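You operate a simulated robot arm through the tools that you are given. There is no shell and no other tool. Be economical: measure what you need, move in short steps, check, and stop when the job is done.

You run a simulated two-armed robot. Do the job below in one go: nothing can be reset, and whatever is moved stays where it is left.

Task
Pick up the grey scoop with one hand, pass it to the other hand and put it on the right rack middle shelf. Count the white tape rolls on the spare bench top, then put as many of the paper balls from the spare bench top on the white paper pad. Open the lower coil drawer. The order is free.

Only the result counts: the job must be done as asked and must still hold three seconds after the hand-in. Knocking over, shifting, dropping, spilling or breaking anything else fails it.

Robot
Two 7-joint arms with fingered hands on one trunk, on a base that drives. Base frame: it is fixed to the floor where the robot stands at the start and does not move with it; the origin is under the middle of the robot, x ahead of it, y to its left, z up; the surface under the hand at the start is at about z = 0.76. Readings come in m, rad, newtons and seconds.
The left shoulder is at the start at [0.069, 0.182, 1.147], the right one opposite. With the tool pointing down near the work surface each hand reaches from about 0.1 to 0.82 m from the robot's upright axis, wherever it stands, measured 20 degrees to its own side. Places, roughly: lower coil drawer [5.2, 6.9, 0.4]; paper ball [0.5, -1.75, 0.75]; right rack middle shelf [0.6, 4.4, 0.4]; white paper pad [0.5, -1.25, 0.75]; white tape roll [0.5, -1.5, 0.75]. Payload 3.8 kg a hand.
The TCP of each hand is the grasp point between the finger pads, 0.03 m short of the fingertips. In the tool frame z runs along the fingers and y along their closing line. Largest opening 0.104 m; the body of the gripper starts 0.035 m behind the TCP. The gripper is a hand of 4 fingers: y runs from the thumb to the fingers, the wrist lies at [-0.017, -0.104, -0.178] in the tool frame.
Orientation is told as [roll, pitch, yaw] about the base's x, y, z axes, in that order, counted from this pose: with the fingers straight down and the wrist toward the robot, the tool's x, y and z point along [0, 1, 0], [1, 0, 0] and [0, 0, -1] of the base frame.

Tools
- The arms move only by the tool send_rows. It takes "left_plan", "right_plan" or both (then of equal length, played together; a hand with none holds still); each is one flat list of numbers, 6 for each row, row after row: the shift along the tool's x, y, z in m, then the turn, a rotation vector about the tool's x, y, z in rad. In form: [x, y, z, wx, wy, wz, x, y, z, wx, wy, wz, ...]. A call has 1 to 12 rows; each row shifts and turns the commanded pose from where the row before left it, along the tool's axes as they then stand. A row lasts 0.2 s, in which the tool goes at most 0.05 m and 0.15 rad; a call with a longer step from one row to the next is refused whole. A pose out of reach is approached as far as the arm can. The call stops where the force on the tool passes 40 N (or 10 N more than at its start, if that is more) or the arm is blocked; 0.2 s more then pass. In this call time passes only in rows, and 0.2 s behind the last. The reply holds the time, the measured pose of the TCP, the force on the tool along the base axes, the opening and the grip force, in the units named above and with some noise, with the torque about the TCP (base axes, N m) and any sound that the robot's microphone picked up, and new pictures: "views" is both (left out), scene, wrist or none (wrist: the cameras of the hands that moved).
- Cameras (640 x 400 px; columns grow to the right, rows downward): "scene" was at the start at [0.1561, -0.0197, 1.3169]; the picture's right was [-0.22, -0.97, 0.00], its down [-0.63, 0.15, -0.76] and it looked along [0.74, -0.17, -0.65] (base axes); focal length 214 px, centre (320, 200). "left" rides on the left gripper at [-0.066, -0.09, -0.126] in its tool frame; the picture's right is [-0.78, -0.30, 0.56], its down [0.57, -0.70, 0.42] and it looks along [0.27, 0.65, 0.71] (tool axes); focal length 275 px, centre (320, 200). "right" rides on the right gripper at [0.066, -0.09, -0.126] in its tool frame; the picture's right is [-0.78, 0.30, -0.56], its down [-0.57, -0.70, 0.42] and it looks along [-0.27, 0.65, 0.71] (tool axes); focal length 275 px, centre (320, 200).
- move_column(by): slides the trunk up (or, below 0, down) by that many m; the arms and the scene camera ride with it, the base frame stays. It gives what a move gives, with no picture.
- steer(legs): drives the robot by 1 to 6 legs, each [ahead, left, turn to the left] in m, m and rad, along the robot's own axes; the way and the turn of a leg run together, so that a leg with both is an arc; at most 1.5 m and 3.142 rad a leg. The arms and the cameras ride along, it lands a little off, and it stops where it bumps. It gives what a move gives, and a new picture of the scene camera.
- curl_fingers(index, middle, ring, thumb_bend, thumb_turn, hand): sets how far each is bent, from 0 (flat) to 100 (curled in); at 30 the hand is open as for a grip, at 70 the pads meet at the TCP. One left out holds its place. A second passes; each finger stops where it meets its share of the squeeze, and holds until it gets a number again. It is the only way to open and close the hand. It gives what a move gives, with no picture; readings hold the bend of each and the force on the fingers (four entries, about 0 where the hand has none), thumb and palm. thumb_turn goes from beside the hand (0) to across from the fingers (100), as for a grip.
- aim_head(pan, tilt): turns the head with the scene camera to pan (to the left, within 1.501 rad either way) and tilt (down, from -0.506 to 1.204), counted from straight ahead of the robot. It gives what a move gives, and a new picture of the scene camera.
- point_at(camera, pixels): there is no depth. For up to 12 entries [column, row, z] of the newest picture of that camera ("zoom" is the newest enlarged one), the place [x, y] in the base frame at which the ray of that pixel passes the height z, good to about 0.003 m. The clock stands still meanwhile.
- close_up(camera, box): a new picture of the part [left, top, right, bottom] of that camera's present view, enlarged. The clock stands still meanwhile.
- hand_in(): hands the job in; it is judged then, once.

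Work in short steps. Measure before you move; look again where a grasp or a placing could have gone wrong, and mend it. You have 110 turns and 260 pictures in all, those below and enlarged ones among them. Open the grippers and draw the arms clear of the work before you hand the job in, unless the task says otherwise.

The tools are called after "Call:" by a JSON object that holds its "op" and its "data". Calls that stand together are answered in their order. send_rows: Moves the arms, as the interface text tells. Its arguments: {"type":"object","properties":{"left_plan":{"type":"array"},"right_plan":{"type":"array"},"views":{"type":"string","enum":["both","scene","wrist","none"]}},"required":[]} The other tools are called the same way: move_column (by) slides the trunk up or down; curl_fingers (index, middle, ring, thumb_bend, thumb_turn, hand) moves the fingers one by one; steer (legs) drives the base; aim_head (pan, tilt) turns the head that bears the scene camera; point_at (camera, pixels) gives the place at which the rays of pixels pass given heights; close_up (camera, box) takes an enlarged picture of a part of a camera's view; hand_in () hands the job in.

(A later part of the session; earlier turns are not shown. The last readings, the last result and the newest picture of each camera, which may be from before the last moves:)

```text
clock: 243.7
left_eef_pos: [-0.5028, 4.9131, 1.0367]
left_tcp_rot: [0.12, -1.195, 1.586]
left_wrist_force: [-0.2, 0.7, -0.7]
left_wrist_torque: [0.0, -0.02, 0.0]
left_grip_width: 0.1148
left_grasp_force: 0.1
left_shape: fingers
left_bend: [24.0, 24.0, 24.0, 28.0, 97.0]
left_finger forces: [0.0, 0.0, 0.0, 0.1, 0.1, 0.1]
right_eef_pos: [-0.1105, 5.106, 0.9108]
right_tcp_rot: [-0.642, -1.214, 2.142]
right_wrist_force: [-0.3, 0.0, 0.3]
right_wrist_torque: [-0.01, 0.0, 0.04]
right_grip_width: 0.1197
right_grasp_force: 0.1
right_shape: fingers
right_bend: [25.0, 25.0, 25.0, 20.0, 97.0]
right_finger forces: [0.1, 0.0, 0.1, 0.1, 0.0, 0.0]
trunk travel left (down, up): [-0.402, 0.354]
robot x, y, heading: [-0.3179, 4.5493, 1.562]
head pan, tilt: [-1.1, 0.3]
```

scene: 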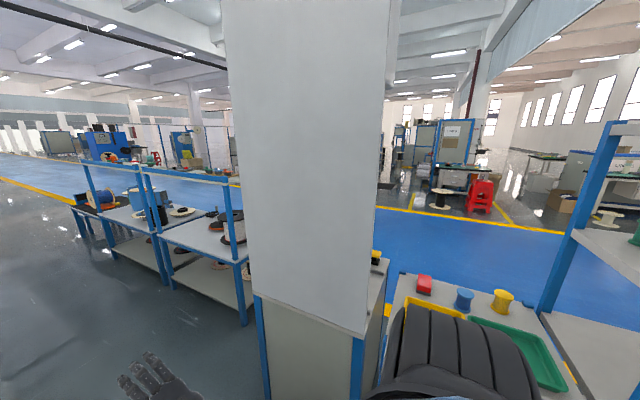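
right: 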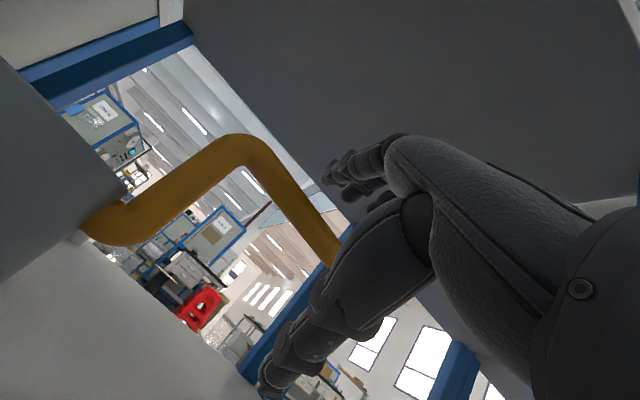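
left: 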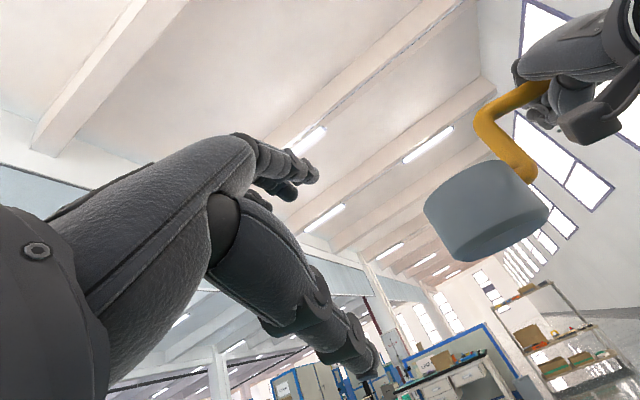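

Blocked at once, probably the left elbow touching the wall. I try a pure right shift, then go ahead.

Call:
{"op": "send_rows", "data": {"left_plan": [-0.03, 0, 0.02, 0, 0, 0, -0.03, 0, 0.02, 0, 0, 0, -0.03, 0, 0.02, 0, 0, 0, -0.03, 0, 0.02, 0, 0, 0], "views": "none"}}

Call:
{"op": "steer", "data": {"legs": [[0, -0.15, 0], [1.45, 0, 0], [1.45, 0, 0]]}}

```text
clock: 244.7
left_eef_pos: [-0.3961, 5.0026, 0.999]
left_tcp_rot: [0.118, -1.193, 1.589]
left_wrist_force: [0.0, -0.3, 0.1]
left_wrist_torque: [0.0, 0.03, 0.0]
left_grip_width: 0.1149
left_grasp_force: 0.1
left_shape: fingers
left_bend: [24.0, 24.0, 24.0, 28.0, 97.0]
left_finger forces: [0.1, 0.0, 0.0, 0.0, 0.0, 0.0]
right_eef_pos: [-0.1123, 5.1068, 0.9104]
right_tcp_rot: [-0.646, -1.213, 2.145]
right_wrist_force: [0.3, 0.0, -0.1]
right_wrist_torque: [-0.02, -0.01, -0.02]
right_grip_width: 0.1196
right_grasp_force: 0.1
right_shape: fingers
right_bend: [25.0, 25.0, 25.0, 20.0, 97.0]
right_finger forces: [0.0, 0.0, 0.1, 0.0, 0.0, 0.0]
trunk travel left (down, up): [-0.402, 0.354]
robot x, y, heading: [-0.3206, 4.5451, 1.566]
head pan, tilt: [-1.1, 0.3]
```

```text
clock: 259.5
left_eef_pos: [-0.2382, 7.8595, 0.9984]
left_tcp_rot: [0.117, -1.194, 1.607]
left_wrist_force: [0.0, 0.4, -0.5]
left_wrist_torque: [-0.03, -0.01, -0.01]
left_grip_width: 0.1149
left_grasp_force: 0.1
left_shape: fingers
left_bend: [24.0, 24.0, 24.0, 28.0, 97.0]
left_finger forces: [0.1, 0.1, 0.1, 0.0, 0.0, 0.0]
right_eef_pos: [0.0434, 7.9686, 0.9112]
right_tcp_rot: [-0.647, -1.214, 2.163]
right_wrist_force: [0.2, -0.7, 0.3]
right_wrist_torque: [-0.01, 0.0, 0.02]
right_grip_width: 0.1197
right_grasp_force: 0.0
right_shape: fingers
right_bend: [25.0, 25.0, 25.0, 20.0, 97.0]
right_finger forces: [0.0, 0.0, 0.0, 0.0, 0.0, 0.0]
trunk travel left (down, up): [-0.402, 0.354]
robot x, y, heading: [-0.1527, 7.4067, 1.58]
head pan, tilt: [-1.1, 0.3]
```

scene: 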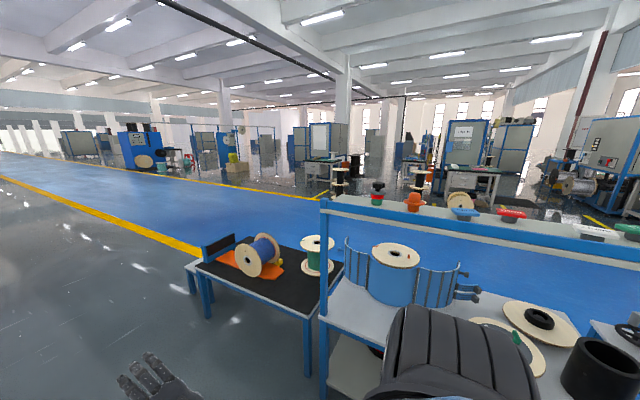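

The row ends just ahead (~y 7.9). I go past it, turn right and cross the aisle to about (3.0,8.5), then look for the drawer.

Call:
{"op": "steer", "data": {"legs": [[1.25, 0, 0], [0, 0, -1.58], [1.5, 0, 0], [1.5, 0, 0]]}}

Call:
{"op": "aim_head", "data": {"pan": -0.5, "tilt": 0.35}}

Call:
{"op": "close_up", "data": {"camera": "scene", "box": [200, 80, 520, 280]}}

```text
clock: 273.2
left_eef_pos: [0.9689, 8.7587, 1.0024]
left_tcp_rot: [0.113, -1.2, 0.051]
left_wrist_force: [-0.1, 0.2, 0.4]
left_wrist_torque: [0.02, 0.0, 0.06]
left_grip_width: 0.1148
left_grasp_force: 0.1
left_shape: fingers
left_bend: [24.0, 24.0, 24.0, 28.0, 97.0]
left_finger forces: [0.1, 0.1, 0.1, 0.0, 0.0, 0.0]
right_eef_pos: [1.0803, 8.4767, 0.9153]
right_tcp_rot: [-0.657, -1.221, 0.615]
right_wrist_force: [-1.2, 0.1, 0.8]
right_wrist_torque: [-0.04, 0.02, 0.0]
right_grip_width: 0.1195
right_grasp_force: 0.0
right_shape: fingers
right_bend: [25.0, 25.0, 25.0, 20.0, 97.0]
right_finger forces: [0.0, 0.0, 0.1, 0.0, 0.1, 0.1]
trunk travel left (down, up): [-0.402, 0.354]
robot x, y, heading: [0.5169, 8.6681, 0.019]
head pan, tilt: [-1.1, 0.3]
stopped in leg 3: the robot was blocked; the commanded pose is now the measured one
```

scene: 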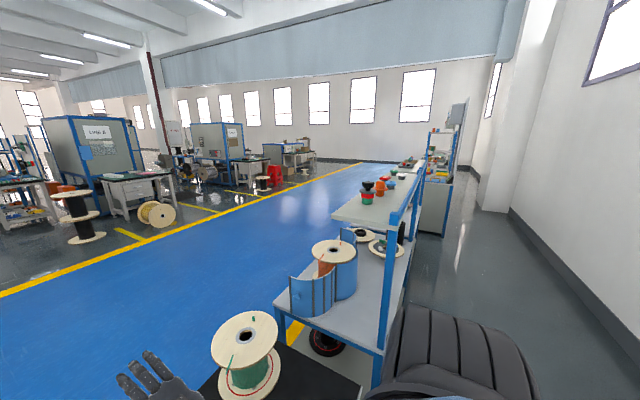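

```text
clock: 274.2
left_eef_pos: [0.9708, 8.7585, 1.001]
left_tcp_rot: [0.115, -1.197, 0.049]
left_wrist_force: [0.1, 0.4, 0.0]
left_wrist_torque: [0.0, 0.0, -0.03]
left_grip_width: 0.1149
left_grasp_force: 0.0
left_shape: fingers
left_bend: [24.0, 24.0, 24.0, 28.0, 97.0]
left_finger forces: [0.0, 0.0, 0.0, 0.0, 0.0, 0.1]
right_eef_pos: [1.0821, 8.4779, 0.9144]
right_tcp_rot: [-0.654, -1.216, 0.608]
right_wrist_force: [-1.2, -0.1, 0.5]
right_wrist_torque: [0.0, 0.02, -0.02]
right_grip_width: 0.1197
right_grasp_force: 0.1
right_shape: fingers
right_bend: [25.0, 25.0, 25.0, 20.0, 97.0]
right_finger forces: [0.0, 0.0, 0.0, 0.0, 0.0, 0.0]
trunk travel left (down, up): [-0.402, 0.354]
robot x, y, heading: [0.5173, 8.6697, 0.015]
head pan, tilt: [-0.499, 0.351]
```

scene: 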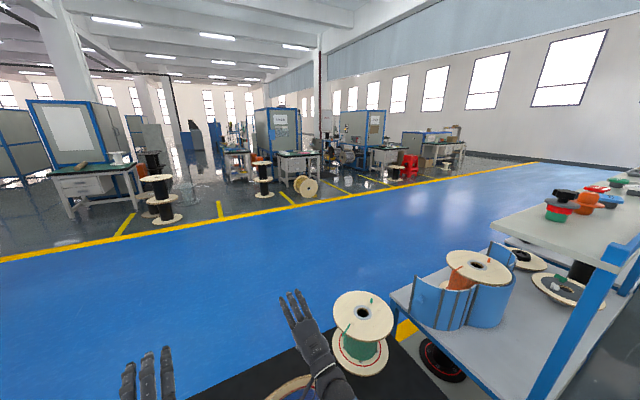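

```text
2.00 times, centred on (360, 180) of scene
```

zoom: 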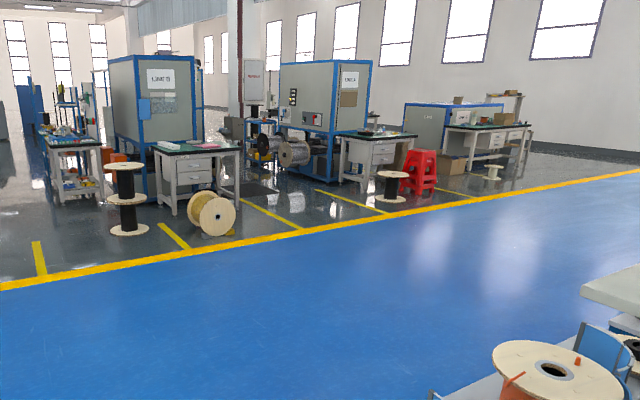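

I touched the end table with black top; I back off, go round it on the left, then approach the drawer table (at about (5.2,6.9), the bench with drawers behind the wooden spool).

Call:
{"op": "steer", "data": {"legs": [[-0.2, 0, 0], [0, 0.7, 0], [1.5, 0, 0], [1.0, -0.8, 0], [0.3, -1.3, 0]]}}

Call:
{"op": "aim_head", "data": {"pan": 0.0, "tilt": 0.45}}

Call:
{"op": "close_up", "data": {"camera": "scene", "box": [200, 80, 440, 280]}}

```text
clock: 281.8
left_eef_pos: [1.025, 9.4636, 1.0016]
left_tcp_rot: [0.112, -1.199, 0.033]
left_wrist_force: [0.6, 1.0, 0.1]
left_wrist_torque: [0.0, 0.04, -0.02]
left_grip_width: 0.1151
left_grasp_force: 0.1
left_shape: fingers
left_bend: [24.0, 24.0, 24.0, 28.0, 97.0]
left_finger forces: [0.0, 0.1, 0.0, 0.0, 0.0, 0.0]
right_eef_pos: [1.131, 9.1787, 0.9132]
right_tcp_rot: [-0.651, -1.215, 0.59]
right_wrist_force: [0.9, 0.4, -0.3]
right_wrist_torque: [0.01, 0.0, -0.02]
right_grip_width: 0.1196
right_grasp_force: 0.0
right_shape: fingers
right_bend: [25.0, 25.0, 25.0, 20.0, 97.0]
right_finger forces: [0.1, 0.1, 0.0, 0.0, 0.0, 0.0]
trunk travel left (down, up): [-0.402, 0.354]
robot x, y, heading: [0.5702, 9.3831, -0.004]
head pan, tilt: [-0.499, 0.351]
stopped in leg 3: the robot was blocked; the commanded pose is now the measured one
```

scene: 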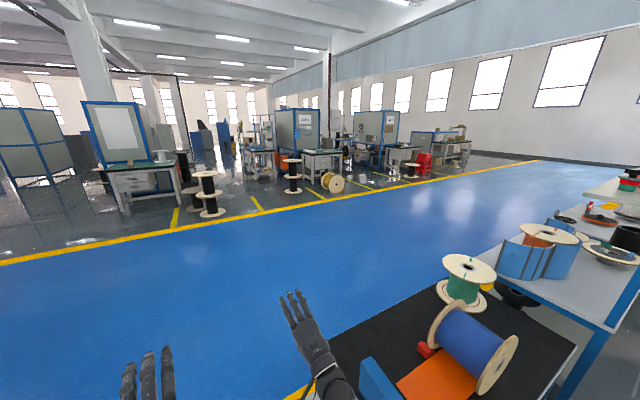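

```text
clock: 282.7
left_eef_pos: [1.0249, 9.4619, 1.0016]
left_tcp_rot: [0.113, -1.197, 0.032]
left_wrist_force: [-0.3, -0.2, 0.4]
left_wrist_torque: [0.01, 0.04, -0.03]
left_grip_width: 0.1148
left_grasp_force: 0.1
left_shape: fingers
left_bend: [24.0, 24.0, 24.0, 28.0, 97.0]
left_finger forces: [0.1, 0.1, 0.1, 0.0, 0.1, 0.0]
right_eef_pos: [1.1312, 9.1778, 0.9134]
right_tcp_rot: [-0.652, -1.218, 0.587]
right_wrist_force: [-0.2, 0.5, -0.5]
right_wrist_torque: [0.0, 0.0, 0.04]
right_grip_width: 0.1197
right_grasp_force: 0.0
right_shape: fingers
right_bend: [25.0, 25.0, 25.0, 20.0, 97.0]
right_finger forces: [0.0, 0.0, 0.0, 0.0, 0.1, 0.0]
trunk travel left (down, up): [-0.402, 0.354]
robot x, y, heading: [0.5702, 9.3796, -0.001]
head pan, tilt: [0.0, 0.45]
```

scene: 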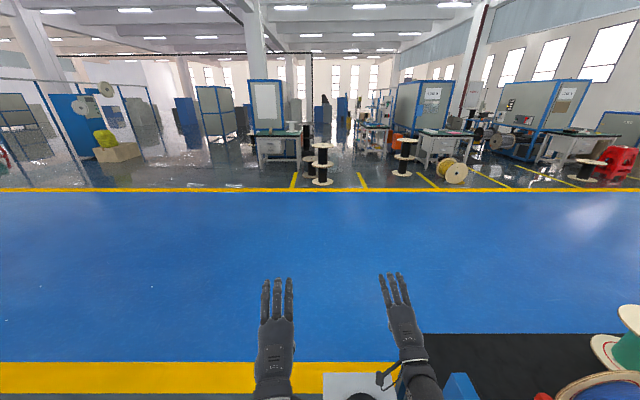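

```text
2.00 times, centred on (320, 180) of scene
```

zoom: 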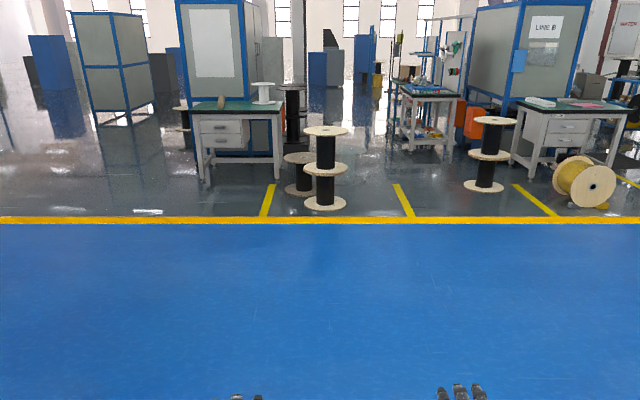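

Still the same table's end. I shift left more, then cross.

Call:
{"op": "steer", "data": {"legs": [[-0.15, 0, 0], [0, 0.65, 0], [1.5, 0, 0], [1.0, -1.0, 0], [0.4, -1.4, 0], [0.2, -0.7, 0]]}}

Call:
{"op": "aim_head", "data": {"pan": 0.0, "tilt": 0.5}}

Call:
{"op": "close_up", "data": {"camera": "scene", "box": [200, 80, 440, 280]}}

```text
clock: 311.6
left_eef_pos: [4.0396, 6.9989, 1.0005]
left_tcp_rot: [0.114, -1.196, 0.036]
left_wrist_force: [0.2, -0.2, 0.1]
left_wrist_torque: [0.03, -0.02, 0.04]
left_grip_width: 0.1149
left_grasp_force: 0.0
left_shape: fingers
left_bend: [24.0, 24.0, 24.0, 28.0, 97.0]
left_finger forces: [0.1, 0.1, 0.0, 0.0, 0.0, 0.1]
right_eef_pos: [4.1463, 6.7148, 0.9138]
right_tcp_rot: [-0.651, -1.216, 0.594]
right_wrist_force: [-0.9, 0.6, 0.5]
right_wrist_torque: [-0.01, -0.03, 0.04]
right_grip_width: 0.1194
right_grasp_force: 0.1
right_shape: fingers
right_bend: [25.0, 25.0, 25.0, 20.0, 97.0]
right_finger forces: [0.1, 0.1, 0.0, 0.0, 0.0, 0.1]
trunk travel left (down, up): [-0.402, 0.354]
robot x, y, heading: [3.585, 6.9176, 0.007]
head pan, tilt: [0.0, 0.45]
```

scene: 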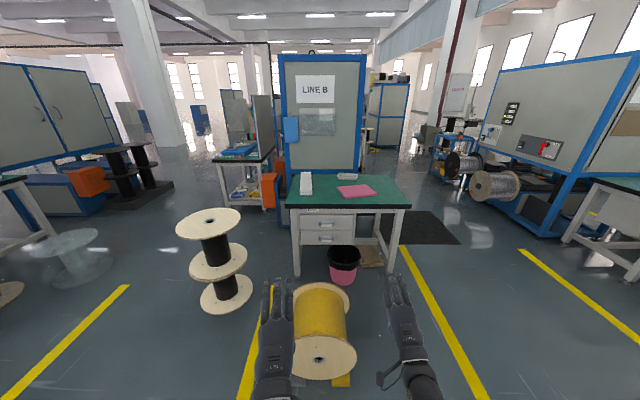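

```text
clock: 312.2
left_eef_pos: [4.038, 7.0002, 1.0015]
left_tcp_rot: [0.114, -1.198, 0.038]
left_wrist_force: [0.1, -0.5, 0.1]
left_wrist_torque: [-0.01, -0.02, 0.02]
left_grip_width: 0.1148
left_grasp_force: 0.0
left_shape: fingers
left_bend: [24.0, 24.0, 24.0, 28.0, 97.0]
left_finger forces: [0.0, 0.0, 0.0, 0.0, 0.0, 0.1]
right_eef_pos: [4.1472, 6.7163, 0.9139]
right_tcp_rot: [-0.651, -1.218, 0.595]
right_wrist_force: [0.3, -0.4, -1.1]
right_wrist_torque: [0.01, 0.01, 0.01]
right_grip_width: 0.1198
right_grasp_force: 0.0
right_shape: fingers
right_bend: [25.0, 25.0, 25.0, 20.0, 97.0]
right_finger forces: [0.1, 0.0, 0.1, 0.0, 0.1, 0.0]
trunk travel left (down, up): [-0.402, 0.354]
robot x, y, heading: [3.5846, 6.9153, 0.004]
head pan, tilt: [0.0, 0.499]
```

scene: 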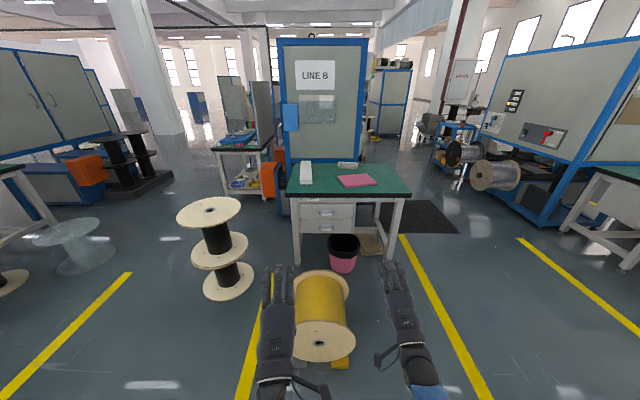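

```text
2.00 times, centred on (320, 180) of scene
```

zoom: 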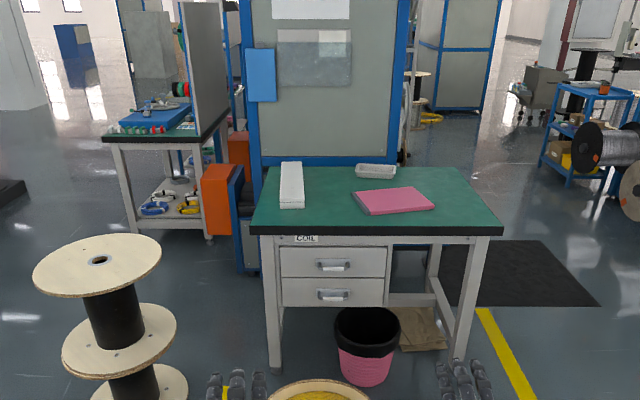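

Found it: bench labelled COIL, lower drawer handle at zoom (333,296). A yellow floor spool lies in front. I measure handle, spool and table.

Call:
{"op": "point_at", "data": {"camera": "zoom", "pixels": [[333, 300, 0.4], [333, 300, 0.45], [333, 270, 0.55], [252, 232, 0.75], [503, 232, 0.75], [275, 365, 0.0], [465, 360, 0.0], [262, 385, 0.3], [362, 385, 0.0], [150, 395, 0.0]]}}

Call:
{"op": "point_at", "data": {"camera": "scene", "pixels": [[296, 272, 0.3], [348, 290, 0.3], [322, 360, 0.0], [290, 350, 0.0], [354, 350, 0.0], [322, 325, 0.3], [228, 297, 0.0], [254, 280, 0.0]]}}

```text
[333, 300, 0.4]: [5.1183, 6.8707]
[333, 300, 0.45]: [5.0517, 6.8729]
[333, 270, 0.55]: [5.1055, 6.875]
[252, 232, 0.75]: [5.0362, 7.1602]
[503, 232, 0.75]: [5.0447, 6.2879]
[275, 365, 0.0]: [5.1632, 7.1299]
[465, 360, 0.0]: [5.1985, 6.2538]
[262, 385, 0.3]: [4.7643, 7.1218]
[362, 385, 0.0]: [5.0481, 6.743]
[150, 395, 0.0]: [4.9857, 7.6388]
```

```text
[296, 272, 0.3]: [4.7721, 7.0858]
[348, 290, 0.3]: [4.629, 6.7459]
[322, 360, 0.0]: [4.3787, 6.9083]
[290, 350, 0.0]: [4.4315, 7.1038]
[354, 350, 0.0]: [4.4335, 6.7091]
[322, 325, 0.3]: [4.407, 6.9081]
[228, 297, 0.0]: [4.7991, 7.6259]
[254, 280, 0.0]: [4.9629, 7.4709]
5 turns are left
```

Only five turns remain, so I batch: drive to about (4.57,6.31) right of the spool, tuck the right arm, lower the trunk, bring the left hand in front of the lower handle, and look.

Call:
{"op": "send_rows", "data": {"right_plan": [-0.015, 0, -0.03, 0, 0, 0, -0.015, 0, -0.03, 0, 0, 0, -0.015, 0, -0.03, 0, 0, 0, -0.015, 0, -0.03, 0, 0, 0], "left_plan": [0.0048, -0.012, -0.0307, 0, 0, 0, 0.0048, -0.012, -0.0307, 0, 0, 0, 0.0048, -0.012, -0.0307, 0, 0, 0, 0, 0, 0, 0, 0, 0], "views": "none"}}

Call:
{"op": "steer", "data": {"legs": [[0, -0.607, 0], [0.985, 0, 0]]}}

Call:
{"op": "move_column", "data": {"by": -0.4}}

Call:
{"op": "send_rows", "data": {"left_plan": [0.0396, 0.002, 0.0054, 0, 0, 0, 0.0396, 0.002, 0.0054, 0, 0, 0, 0.0396, 0.002, 0.0054, 0, 0, 0, 0.0396, 0.002, 0.0054, 0, 0, 0, 0.0396, 0.002, 0.0054, 0, 0, 0, 0.0396, 0.002, 0.0054, 0, 0, 0, 0.0396, 0.002, 0.0054, 0, 0, 0, 0.0396, 0.002, 0.0054, 0, 0, 0, 0.0396, 0.002, 0.0054, 0, 0, 0, 0.0396, 0.002, 0.0054, 0, 0, 0, 0.0396, 0.002, 0.0054, 0, 0, 0, 0.0396, 0.002, 0.0054, 0, 0, 0], "views": "none"}}

Call:
{"op": "send_rows", "data": {"left_plan": [-0.001, -0.03, 0.012, 0.05, 0, 0, -0.001, -0.03, 0.012, 0.05, 0, 0, -0.001, -0.03, 0.012, 0.05, 0, 0], "views": "wrist"}}

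Call:
{"op": "aim_head", "data": {"pan": 0.9, "tilt": 0.75}}

Call:
{"op": "close_up", "data": {"camera": "scene", "box": [200, 100, 440, 300]}}

Call:
{"op": "point_at", "data": {"camera": "scene", "pixels": [[320, 200, 0.42], [280, 200, 0.42], [360, 200, 0.42], [240, 200, 0.42], [400, 200, 0.42], [320, 160, 0.42], [280, 160, 0.42], [360, 160, 0.42], [320, 240, 0.42], [280, 240, 0.42], [360, 240, 0.42], [320, 120, 0.42]]}}

Call:
{"op": "point_at", "data": {"camera": "left", "pixels": [[320, 200, 0.42], [360, 200, 0.42], [280, 200, 0.42], [320, 240, 0.42], [360, 240, 0.42], [320, 280, 0.42], [400, 200, 0.42], [400, 240, 0.42], [360, 280, 0.42], [400, 280, 0.42], [440, 240, 0.42], [280, 240, 0.42]]}}

```text
clock: 313.2
left_eef_pos: [3.9479, 7.009, 1.0013]
left_tcp_rot: [0.163, -1.214, 0.015]
left_wrist_force: [1.1, -0.8, 0.5]
left_wrist_torque: [-0.01, -0.01, 0.0]
left_grip_width: 0.1148
left_grasp_force: 0.0
left_shape: fingers
left_bend: [24.0, 24.0, 24.0, 28.0, 97.0]
left_finger forces: [0.0, 0.0, 0.1, 0.0, 0.0, 0.1]
right_eef_pos: [4.0291, 6.6665, 0.9616]
right_tcp_rot: [-0.651, -1.218, 0.595]
right_wrist_force: [0.1, 0.1, -0.5]
right_wrist_torque: [0.01, 0.01, -0.01]
right_grip_width: 0.1194
right_grasp_force: 0.1
right_shape: fingers
right_bend: [25.0, 25.0, 25.0, 20.0, 97.0]
right_finger forces: [0.1, 0.1, 0.0, 0.0, 0.0, 0.0]
trunk travel left (down, up): [-0.402, 0.354]
robot x, y, heading: [3.585, 6.9214, 0.004]
head pan, tilt: [0.0, 0.499]
```

```text
clock: 321.4
left_eef_pos: [4.948, 6.422, 0.9971]
left_tcp_rot: [0.175, -1.204, 0.016]
left_wrist_force: [-0.1, 0.0, -0.1]
left_wrist_torque: [0.02, 0.02, -0.02]
left_grip_width: 0.1148
left_grasp_force: 0.0
left_shape: fingers
left_bend: [24.0, 24.0, 24.0, 28.0, 97.0]
left_finger forces: [0.1, 0.0, 0.0, 0.1, 0.0, 0.0]
right_eef_pos: [5.0382, 6.0801, 0.9596]
right_tcp_rot: [-0.652, -1.216, 0.609]
right_wrist_force: [-0.6, 0.0, 0.5]
right_wrist_torque: [-0.01, 0.0, 0.05]
right_grip_width: 0.1194
right_grasp_force: 0.0
right_shape: fingers
right_bend: [25.0, 25.0, 25.0, 20.0, 97.0]
right_finger forces: [0.0, 0.1, 0.0, 0.0, 0.0, 0.1]
trunk travel left (down, up): [-0.402, 0.354]
robot x, y, heading: [4.5891, 6.3202, 0.023]
head pan, tilt: [0.0, 0.499]
```

scene: 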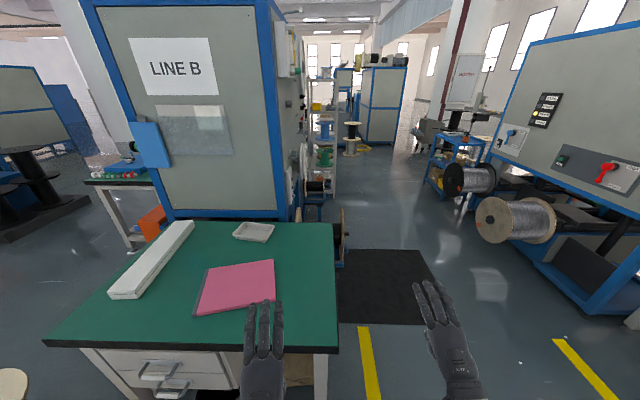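

```text
clock: 325.2
left_eef_pos: [4.9756, 6.4502, 0.594]
left_tcp_rot: [0.421, -1.253, -0.131]
left_wrist_force: [-0.1, 0.1, -0.7]
left_wrist_torque: [0.0, -0.02, -0.02]
left_grip_width: 0.1148
left_grasp_force: 0.1
left_shape: fingers
left_bend: [24.0, 24.0, 24.0, 28.0, 97.0]
left_finger forces: [0.1, 0.1, 0.0, 0.0, 0.0, 0.0]
right_eef_pos: [5.0362, 6.0799, 0.5605]
right_tcp_rot: [-0.653, -1.217, 0.612]
right_wrist_force: [0.4, 0.2, 0.1]
right_wrist_torque: [-0.01, 0.02, 0.02]
right_grip_width: 0.1193
right_grasp_force: 0.0
right_shape: fingers
right_bend: [25.0, 25.0, 25.0, 20.0, 97.0]
right_finger forces: [0.0, 0.0, 0.0, 0.0, 0.0, 0.1]
trunk travel left (down, up): [-0.002, 0.754]
robot x, y, heading: [4.5923, 6.3213, 0.017]
head pan, tilt: [0.0, 0.499]
```

```text
clock: 327.9
left_eef_pos: [4.9304, 6.9007, 0.6264]
left_tcp_rot: [0.176, -1.205, 0.017]
left_wrist_force: [0.3, 0.1, 0.3]
left_wrist_torque: [0.03, 0.0, 0.01]
left_grip_width: 0.1149
left_grasp_force: 0.0
left_shape: fingers
left_bend: [24.0, 24.0, 24.0, 28.0, 97.0]
left_finger forces: [0.1, 0.1, 0.0, 0.0, 0.0, 0.0]
right_eef_pos: [5.0373, 6.0792, 0.56]
right_tcp_rot: [-0.649, -1.217, 0.611]
right_wrist_force: [-0.3, -1.1, 0.2]
right_wrist_torque: [-0.01, 0.0, -0.03]
right_grip_width: 0.1194
right_grasp_force: 0.0
right_shape: fingers
right_bend: [25.0, 25.0, 25.0, 20.0, 97.0]
right_finger forces: [0.0, 0.0, 0.0, 0.0, 0.1, 0.0]
trunk travel left (down, up): [-0.002, 0.754]
robot x, y, heading: [4.5878, 6.3223, 0.018]
head pan, tilt: [0.0, 0.499]
```

```text
clock: 328.6
left_eef_pos: [4.9267, 6.902, 0.5301]
left_tcp_rot: [0.13, -1.056, 0.069]
left_wrist_force: [-0.1, 0.5, -0.5]
left_wrist_torque: [-0.04, 0.01, 0.0]
left_grip_width: 0.1151
left_grasp_force: 0.0
left_shape: fingers
left_bend: [24.0, 24.0, 24.0, 28.0, 97.0]
left_finger forces: [0.0, 0.1, 0.0, 0.0, 0.0, 0.1]
right_eef_pos: [5.0371, 6.0802, 0.5598]
right_tcp_rot: [-0.651, -1.218, 0.61]
right_wrist_force: [0.7, 0.5, -0.2]
right_wrist_torque: [0.0, 0.0, 0.01]
right_grip_width: 0.1196
right_grasp_force: 0.0
right_shape: fingers
right_bend: [25.0, 25.0, 25.0, 20.0, 97.0]
right_finger forces: [0.0, 0.0, 0.1, 0.0, 0.1, 0.0]
trunk travel left (down, up): [-0.002, 0.754]
robot x, y, heading: [4.5883, 6.321, 0.022]
head pan, tilt: [0.0, 0.499]
```

left: 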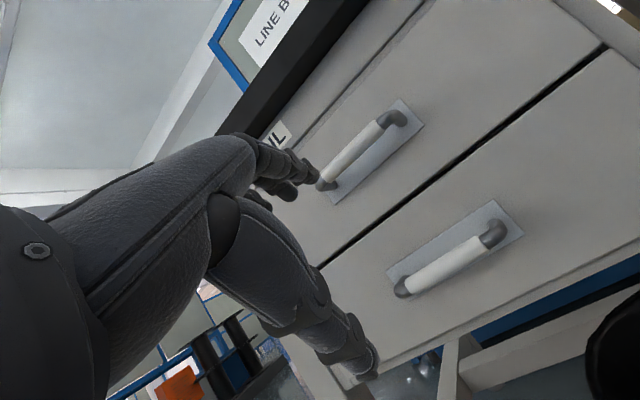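

```text
clock: 329.9
left_eef_pos: [4.9274, 6.9019, 0.5304]
left_tcp_rot: [0.127, -1.056, 0.067]
left_wrist_force: [0.0, 0.5, 0.3]
left_wrist_torque: [0.01, 0.02, 0.0]
left_grip_width: 0.1147
left_grasp_force: 0.0
left_shape: fingers
left_bend: [24.0, 24.0, 24.0, 28.0, 97.0]
left_finger forces: [0.0, 0.1, 0.0, 0.1, 0.1, 0.0]
right_eef_pos: [5.0367, 6.0797, 0.5591]
right_tcp_rot: [-0.651, -1.216, 0.612]
right_wrist_force: [-0.5, -0.3, 0.3]
right_wrist_torque: [-0.03, -0.01, 0.02]
right_grip_width: 0.1196
right_grasp_force: 0.1
right_shape: fingers
right_bend: [25.0, 25.0, 25.0, 20.0, 97.0]
right_finger forces: [0.1, 0.0, 0.1, 0.1, 0.0, 0.1]
trunk travel left (down, up): [-0.002, 0.754]
robot x, y, heading: [4.5888, 6.3176, 0.019]
head pan, tilt: [0.901, 0.75]
```

scene: 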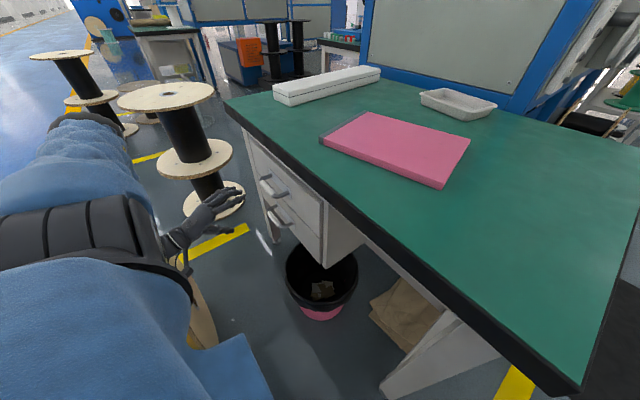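

```text
2.00 times, centred on (320, 200) of scene
```

zoom: 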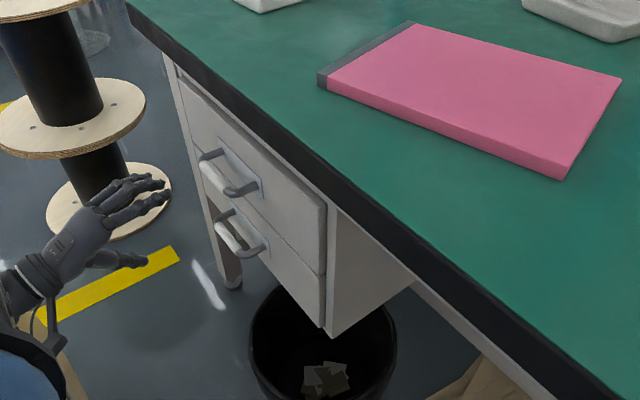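

```text
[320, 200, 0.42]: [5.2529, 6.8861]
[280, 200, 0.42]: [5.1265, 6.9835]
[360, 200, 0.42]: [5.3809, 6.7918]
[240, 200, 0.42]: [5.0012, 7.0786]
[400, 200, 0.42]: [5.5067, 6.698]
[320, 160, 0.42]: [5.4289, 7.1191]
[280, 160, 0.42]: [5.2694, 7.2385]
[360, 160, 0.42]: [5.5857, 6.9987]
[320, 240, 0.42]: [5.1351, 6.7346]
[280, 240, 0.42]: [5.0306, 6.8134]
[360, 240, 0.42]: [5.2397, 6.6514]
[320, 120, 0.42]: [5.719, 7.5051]
```

```text
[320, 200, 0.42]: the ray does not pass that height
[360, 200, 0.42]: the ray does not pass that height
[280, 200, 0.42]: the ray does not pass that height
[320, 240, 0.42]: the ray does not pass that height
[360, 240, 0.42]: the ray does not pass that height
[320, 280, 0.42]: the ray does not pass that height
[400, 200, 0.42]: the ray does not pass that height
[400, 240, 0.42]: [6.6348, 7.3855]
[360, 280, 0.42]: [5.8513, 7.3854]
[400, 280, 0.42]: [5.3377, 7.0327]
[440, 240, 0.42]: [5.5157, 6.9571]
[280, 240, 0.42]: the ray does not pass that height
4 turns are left
```

Triangulation gives the lower handle bar at about (5.064,6.880,0.452): 0.15 m straight along the left fingers, 5 cm to the right. I pre-shape, shift, advance, close on the bar and pull.

Call:
{"op": "curl_fingers", "data": {"hand": "left", "index": 51, "middle": 51, "ring": 51, "thumb_bend": 48}}

Call:
{"op": "send_rows", "data": {"left_plan": [-0.025, 0, 0, 0, 0, 0, -0.0255, -0.001, 0, 0, 0, 0, 0, 0, 0.035, 0, 0, 0, 0, 0, 0.035, 0, 0, 0, 0, 0, 0.03, 0, 0, 0, 0, 0, 0.02, 0, 0, 0, 0, 0, 0.018, 0, 0, 0], "views": "wrist"}}

Call:
{"op": "curl_fingers", "data": {"hand": "left", "index": 85, "middle": 85, "ring": 85, "thumb_bend": 85}}

Call:
{"op": "send_rows", "data": {"left_plan": [0.0035, -0.0098, -0.0171, 0, 0, 0, 0.0053, -0.0147, -0.0256, 0, 0, 0, 0.0053, -0.0147, -0.0256, 0, 0, 0, 0.0053, -0.0147, -0.0256, 0, 0, 0, 0.0053, -0.0147, -0.0256, 0, 0, 0], "views": "both"}}

Call:
{"op": "close_up", "data": {"camera": "scene", "box": [180, 130, 380, 280]}}

```text
clock: 330.9
left_eef_pos: [4.9272, 6.9008, 0.5315]
left_tcp_rot: [0.126, -1.056, 0.067]
left_wrist_force: [0.4, 0.0, 0.0]
left_wrist_torque: [0.0, 0.0, 0.0]
left_grip_width: 0.0554
left_grasp_force: 0.0
left_shape: fingers
left_bend: [51.0, 51.0, 51.0, 48.0, 97.0]
left_finger forces: [0.1, 0.0, 0.0, 0.0, 0.0, 0.0]
right_eef_pos: [5.0387, 6.0784, 0.5611]
right_tcp_rot: [-0.651, -1.217, 0.611]
right_wrist_force: [0.2, -0.3, -1.8]
right_wrist_torque: [0.0, -0.02, 0.01]
right_grip_width: 0.1197
right_grasp_force: 0.0
right_shape: fingers
right_bend: [25.0, 25.0, 25.0, 20.0, 97.0]
right_finger forces: [0.0, 0.1, 0.1, 0.0, 0.0, 0.0]
trunk travel left (down, up): [-0.002, 0.754]
robot x, y, heading: [4.5895, 6.3194, 0.023]
head pan, tilt: [0.901, 0.75]
```

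```text
clock: 332.6
left_eef_pos: [5.0465, 6.8774, 0.4575]
left_tcp_rot: [0.128, -1.051, 0.069]
left_wrist_force: [-20.7, -2.5, 3.7]
left_wrist_torque: [-0.01, -0.25, -0.07]
left_grip_width: 0.0421
left_grasp_force: 10.4
left_shape: fingers
left_bend: [58.0, 53.0, 51.0, 48.0, 97.0]
left_finger forces: [13.1, 6.8, 0.1, 0.1, 0.0, 0.0]
right_eef_pos: [5.0355, 6.0801, 0.5612]
right_tcp_rot: [-0.651, -1.217, 0.614]
right_wrist_force: [-0.5, -0.3, -0.2]
right_wrist_torque: [0.02, -0.02, -0.01]
right_grip_width: 0.1195
right_grasp_force: 0.1
right_shape: fingers
right_bend: [25.0, 25.0, 25.0, 20.0, 97.0]
right_finger forces: [0.1, 0.0, 0.0, 0.1, 0.0, 0.0]
trunk travel left (down, up): [-0.002, 0.754]
robot x, y, heading: [4.589, 6.3222, 0.025]
head pan, tilt: [0.901, 0.75]
stopped in row 7 (left hand): the force on the tool passed its limit at 40 N (the readings are from after the stop); the commanded pose is now the measured one
```

left: 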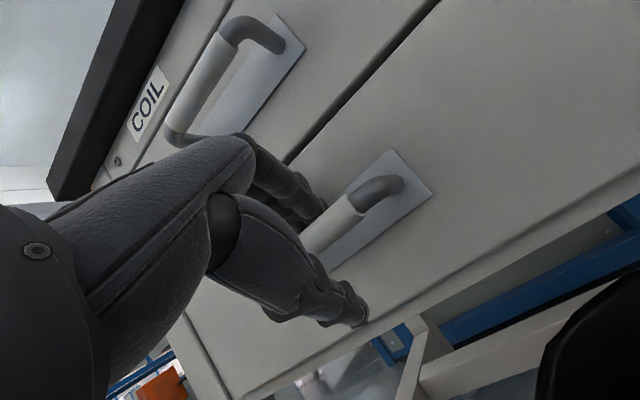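

```text
clock: 333.6
left_eef_pos: [5.0515, 6.8796, 0.4547]
left_tcp_rot: [0.128, -1.048, 0.072]
left_wrist_force: [0.1, 7.7, -13.5]
left_wrist_torque: [-0.03, -0.05, -0.48]
left_grip_width: 0.0
left_grasp_force: 24.2
left_shape: fingers
left_bend: [80.0, 82.0, 79.0, 74.0, 97.0]
left_finger forces: [5.8, 8.5, 8.6, 0.0, 25.0, 0.0]
right_eef_pos: [5.0379, 6.081, 0.5596]
right_tcp_rot: [-0.653, -1.215, 0.616]
right_wrist_force: [-0.2, -0.1, -0.2]
right_wrist_torque: [0.0, 0.0, -0.02]
right_grip_width: 0.1196
right_grasp_force: 0.1
right_shape: fingers
right_bend: [25.0, 25.0, 25.0, 20.0, 97.0]
right_finger forces: [0.1, 0.1, 0.0, 0.0, 0.0, 0.0]
trunk travel left (down, up): [-0.002, 0.754]
robot x, y, heading: [4.5874, 6.3258, 0.019]
head pan, tilt: [0.901, 0.75]
```

```text
clock: 334.8
left_eef_pos: [4.9086, 6.8797, 0.457]
left_tcp_rot: [0.127, -1.048, 0.074]
left_wrist_force: [-0.7, 16.9, -26.3]
left_wrist_torque: [-0.12, -0.28, -0.54]
left_grip_width: 0.0
left_grasp_force: 18.1
left_shape: fingers
left_bend: [80.0, 82.0, 79.0, 74.0, 98.0]
left_finger forces: [5.4, 9.5, 10.9, 0.2, 10.6, 0.0]
right_eef_pos: [5.0371, 6.0816, 0.5604]
right_tcp_rot: [-0.656, -1.213, 0.619]
right_wrist_force: [1.0, -0.3, -0.1]
right_wrist_torque: [0.01, 0.01, 0.05]
right_grip_width: 0.1195
right_grasp_force: 0.1
right_shape: fingers
right_bend: [25.0, 25.0, 25.0, 20.0, 97.0]
right_finger forces: [0.0, 0.1, 0.0, 0.1, 0.1, 0.0]
trunk travel left (down, up): [-0.002, 0.754]
robot x, y, heading: [4.5884, 6.3243, 0.026]
head pan, tilt: [0.901, 0.75]
```

scene: 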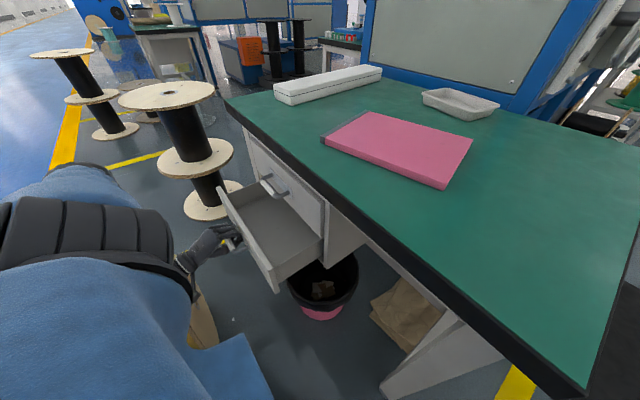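
left: 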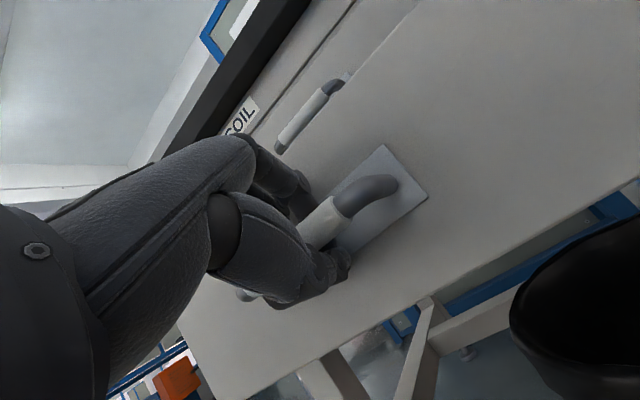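

```text
2.67 times, centred on (280, 205) of scene
3 turns are left
```

zoom: 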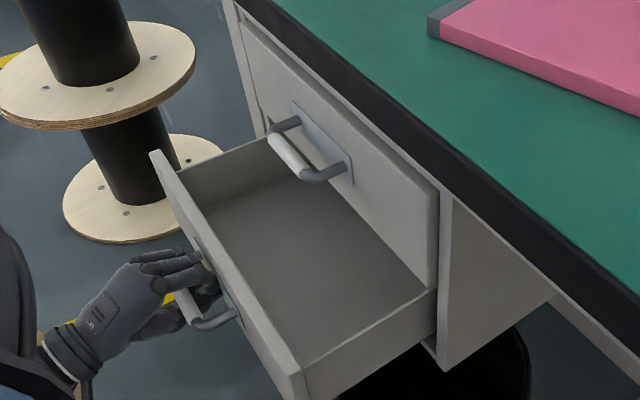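

The lower coil drawer is open about 14 cm. I pull 5 cm more, open the hand, withdraw it straight back along its fingers, and check.

Call:
{"op": "send_rows", "data": {"left_plan": [0.0044, -0.0123, -0.0213, 0, 0, 0, 0.0044, -0.0123, -0.0213, 0, 0, 0], "views": "none"}}

Call:
{"op": "curl_fingers", "data": {"hand": "left", "index": 48, "middle": 48, "ring": 48, "thumb_bend": 40}}

Call:
{"op": "send_rows", "data": {"left_plan": [0, 0, -0.02, 0, 0, 0, 0, 0, -0.03, 0, 0, 0, 0, 0, -0.03, 0, 0, 0, 0, 0, -0.03, 0, 0, 0], "views": "both"}}

Call:
{"op": "close_up", "data": {"camera": "scene", "box": [180, 130, 380, 280]}}

```text
clock: 335.4
left_eef_pos: [4.8606, 6.8799, 0.4571]
left_tcp_rot: [0.125, -1.052, 0.074]
left_wrist_force: [-1.2, 16.4, -19.3]
left_wrist_torque: [-0.05, -0.32, -0.58]
left_grip_width: 0.0002
left_grasp_force: 16.6
left_shape: fingers
left_bend: [80.0, 82.0, 79.0, 74.0, 98.0]
left_finger forces: [5.9, 7.6, 9.7, 0.0, 10.0, 0.0]
right_eef_pos: [5.0367, 6.081, 0.5598]
right_tcp_rot: [-0.657, -1.215, 0.618]
right_wrist_force: [-0.1, -0.3, 0.6]
right_wrist_torque: [0.0, -0.01, -0.02]
right_grip_width: 0.1196
right_grasp_force: 0.0
right_shape: fingers
right_bend: [25.0, 25.0, 25.0, 20.0, 97.0]
right_finger forces: [0.0, 0.0, 0.0, 0.0, 0.0, 0.1]
trunk travel left (down, up): [-0.002, 0.754]
robot x, y, heading: [4.5856, 6.3215, 0.023]
head pan, tilt: [0.901, 0.75]
```

```text
clock: 336.4
left_eef_pos: [4.8609, 6.8783, 0.4578]
left_tcp_rot: [0.13, -1.053, 0.07]
left_wrist_force: [-0.1, 0.3, 0.0]
left_wrist_torque: [0.01, 0.0, -0.03]
left_grip_width: 0.0684
left_grasp_force: 0.0
left_shape: fingers
left_bend: [48.0, 48.0, 48.0, 40.0, 97.0]
left_finger forces: [0.1, 0.1, 0.0, 0.1, 0.0, 0.1]
right_eef_pos: [5.0373, 6.0808, 0.5598]
right_tcp_rot: [-0.652, -1.218, 0.612]
right_wrist_force: [0.2, -0.1, 0.6]
right_wrist_torque: [0.02, 0.0, -0.02]
right_grip_width: 0.1195
right_grasp_force: 0.0
right_shape: fingers
right_bend: [25.0, 25.0, 25.0, 20.0, 97.0]
right_finger forces: [0.1, 0.0, 0.0, 0.0, 0.0, 0.0]
trunk travel left (down, up): [-0.002, 0.754]
robot x, y, heading: [4.5868, 6.3245, 0.023]
head pan, tilt: [0.901, 0.75]
```

```text
clock: 337.4
left_eef_pos: [4.7663, 6.8589, 0.5131]
left_tcp_rot: [0.131, -1.053, 0.069]
left_wrist_force: [0.9, 0.0, -0.5]
left_wrist_torque: [0.04, 0.02, 0.0]
left_grip_width: 0.0689
left_grasp_force: 0.0
left_shape: fingers
left_bend: [48.0, 48.0, 48.0, 40.0, 97.0]
left_finger forces: [0.0, 0.0, 0.1, 0.0, 0.2, 0.1]
right_eef_pos: [5.0359, 6.0798, 0.5601]
right_tcp_rot: [-0.652, -1.216, 0.613]
right_wrist_force: [0.2, 0.2, -0.7]
right_wrist_torque: [0.02, 0.01, 0.0]
right_grip_width: 0.1195
right_grasp_force: 0.1
right_shape: fingers
right_bend: [25.0, 25.0, 25.0, 20.0, 97.0]
right_finger forces: [0.0, 0.1, 0.0, 0.0, 0.0, 0.1]
trunk travel left (down, up): [-0.002, 0.754]
robot x, y, heading: [4.5859, 6.3224, 0.014]
head pan, tilt: [0.901, 0.75]
```

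scene: 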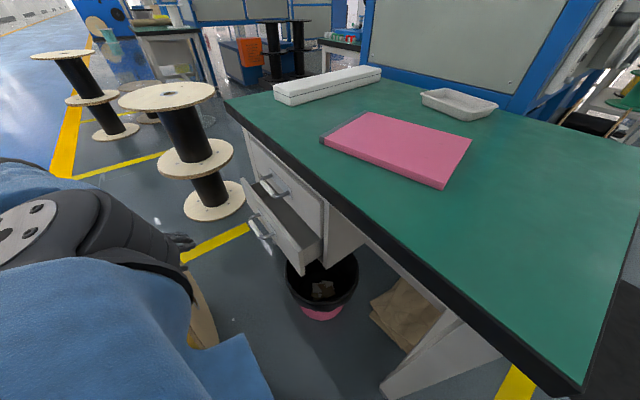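
left: 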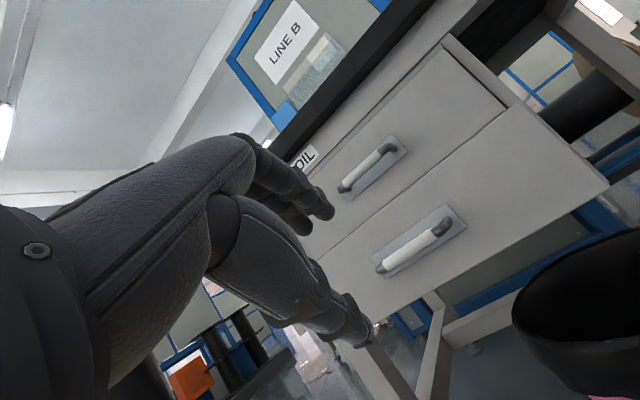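

```text
2.67 times, centred on (280, 205) of scene
2 turns are left
```

zoom: 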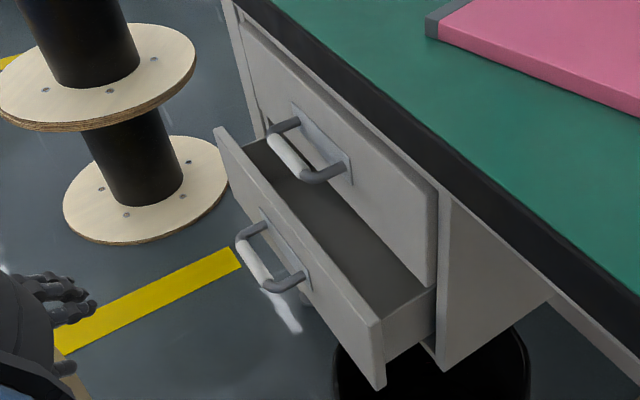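

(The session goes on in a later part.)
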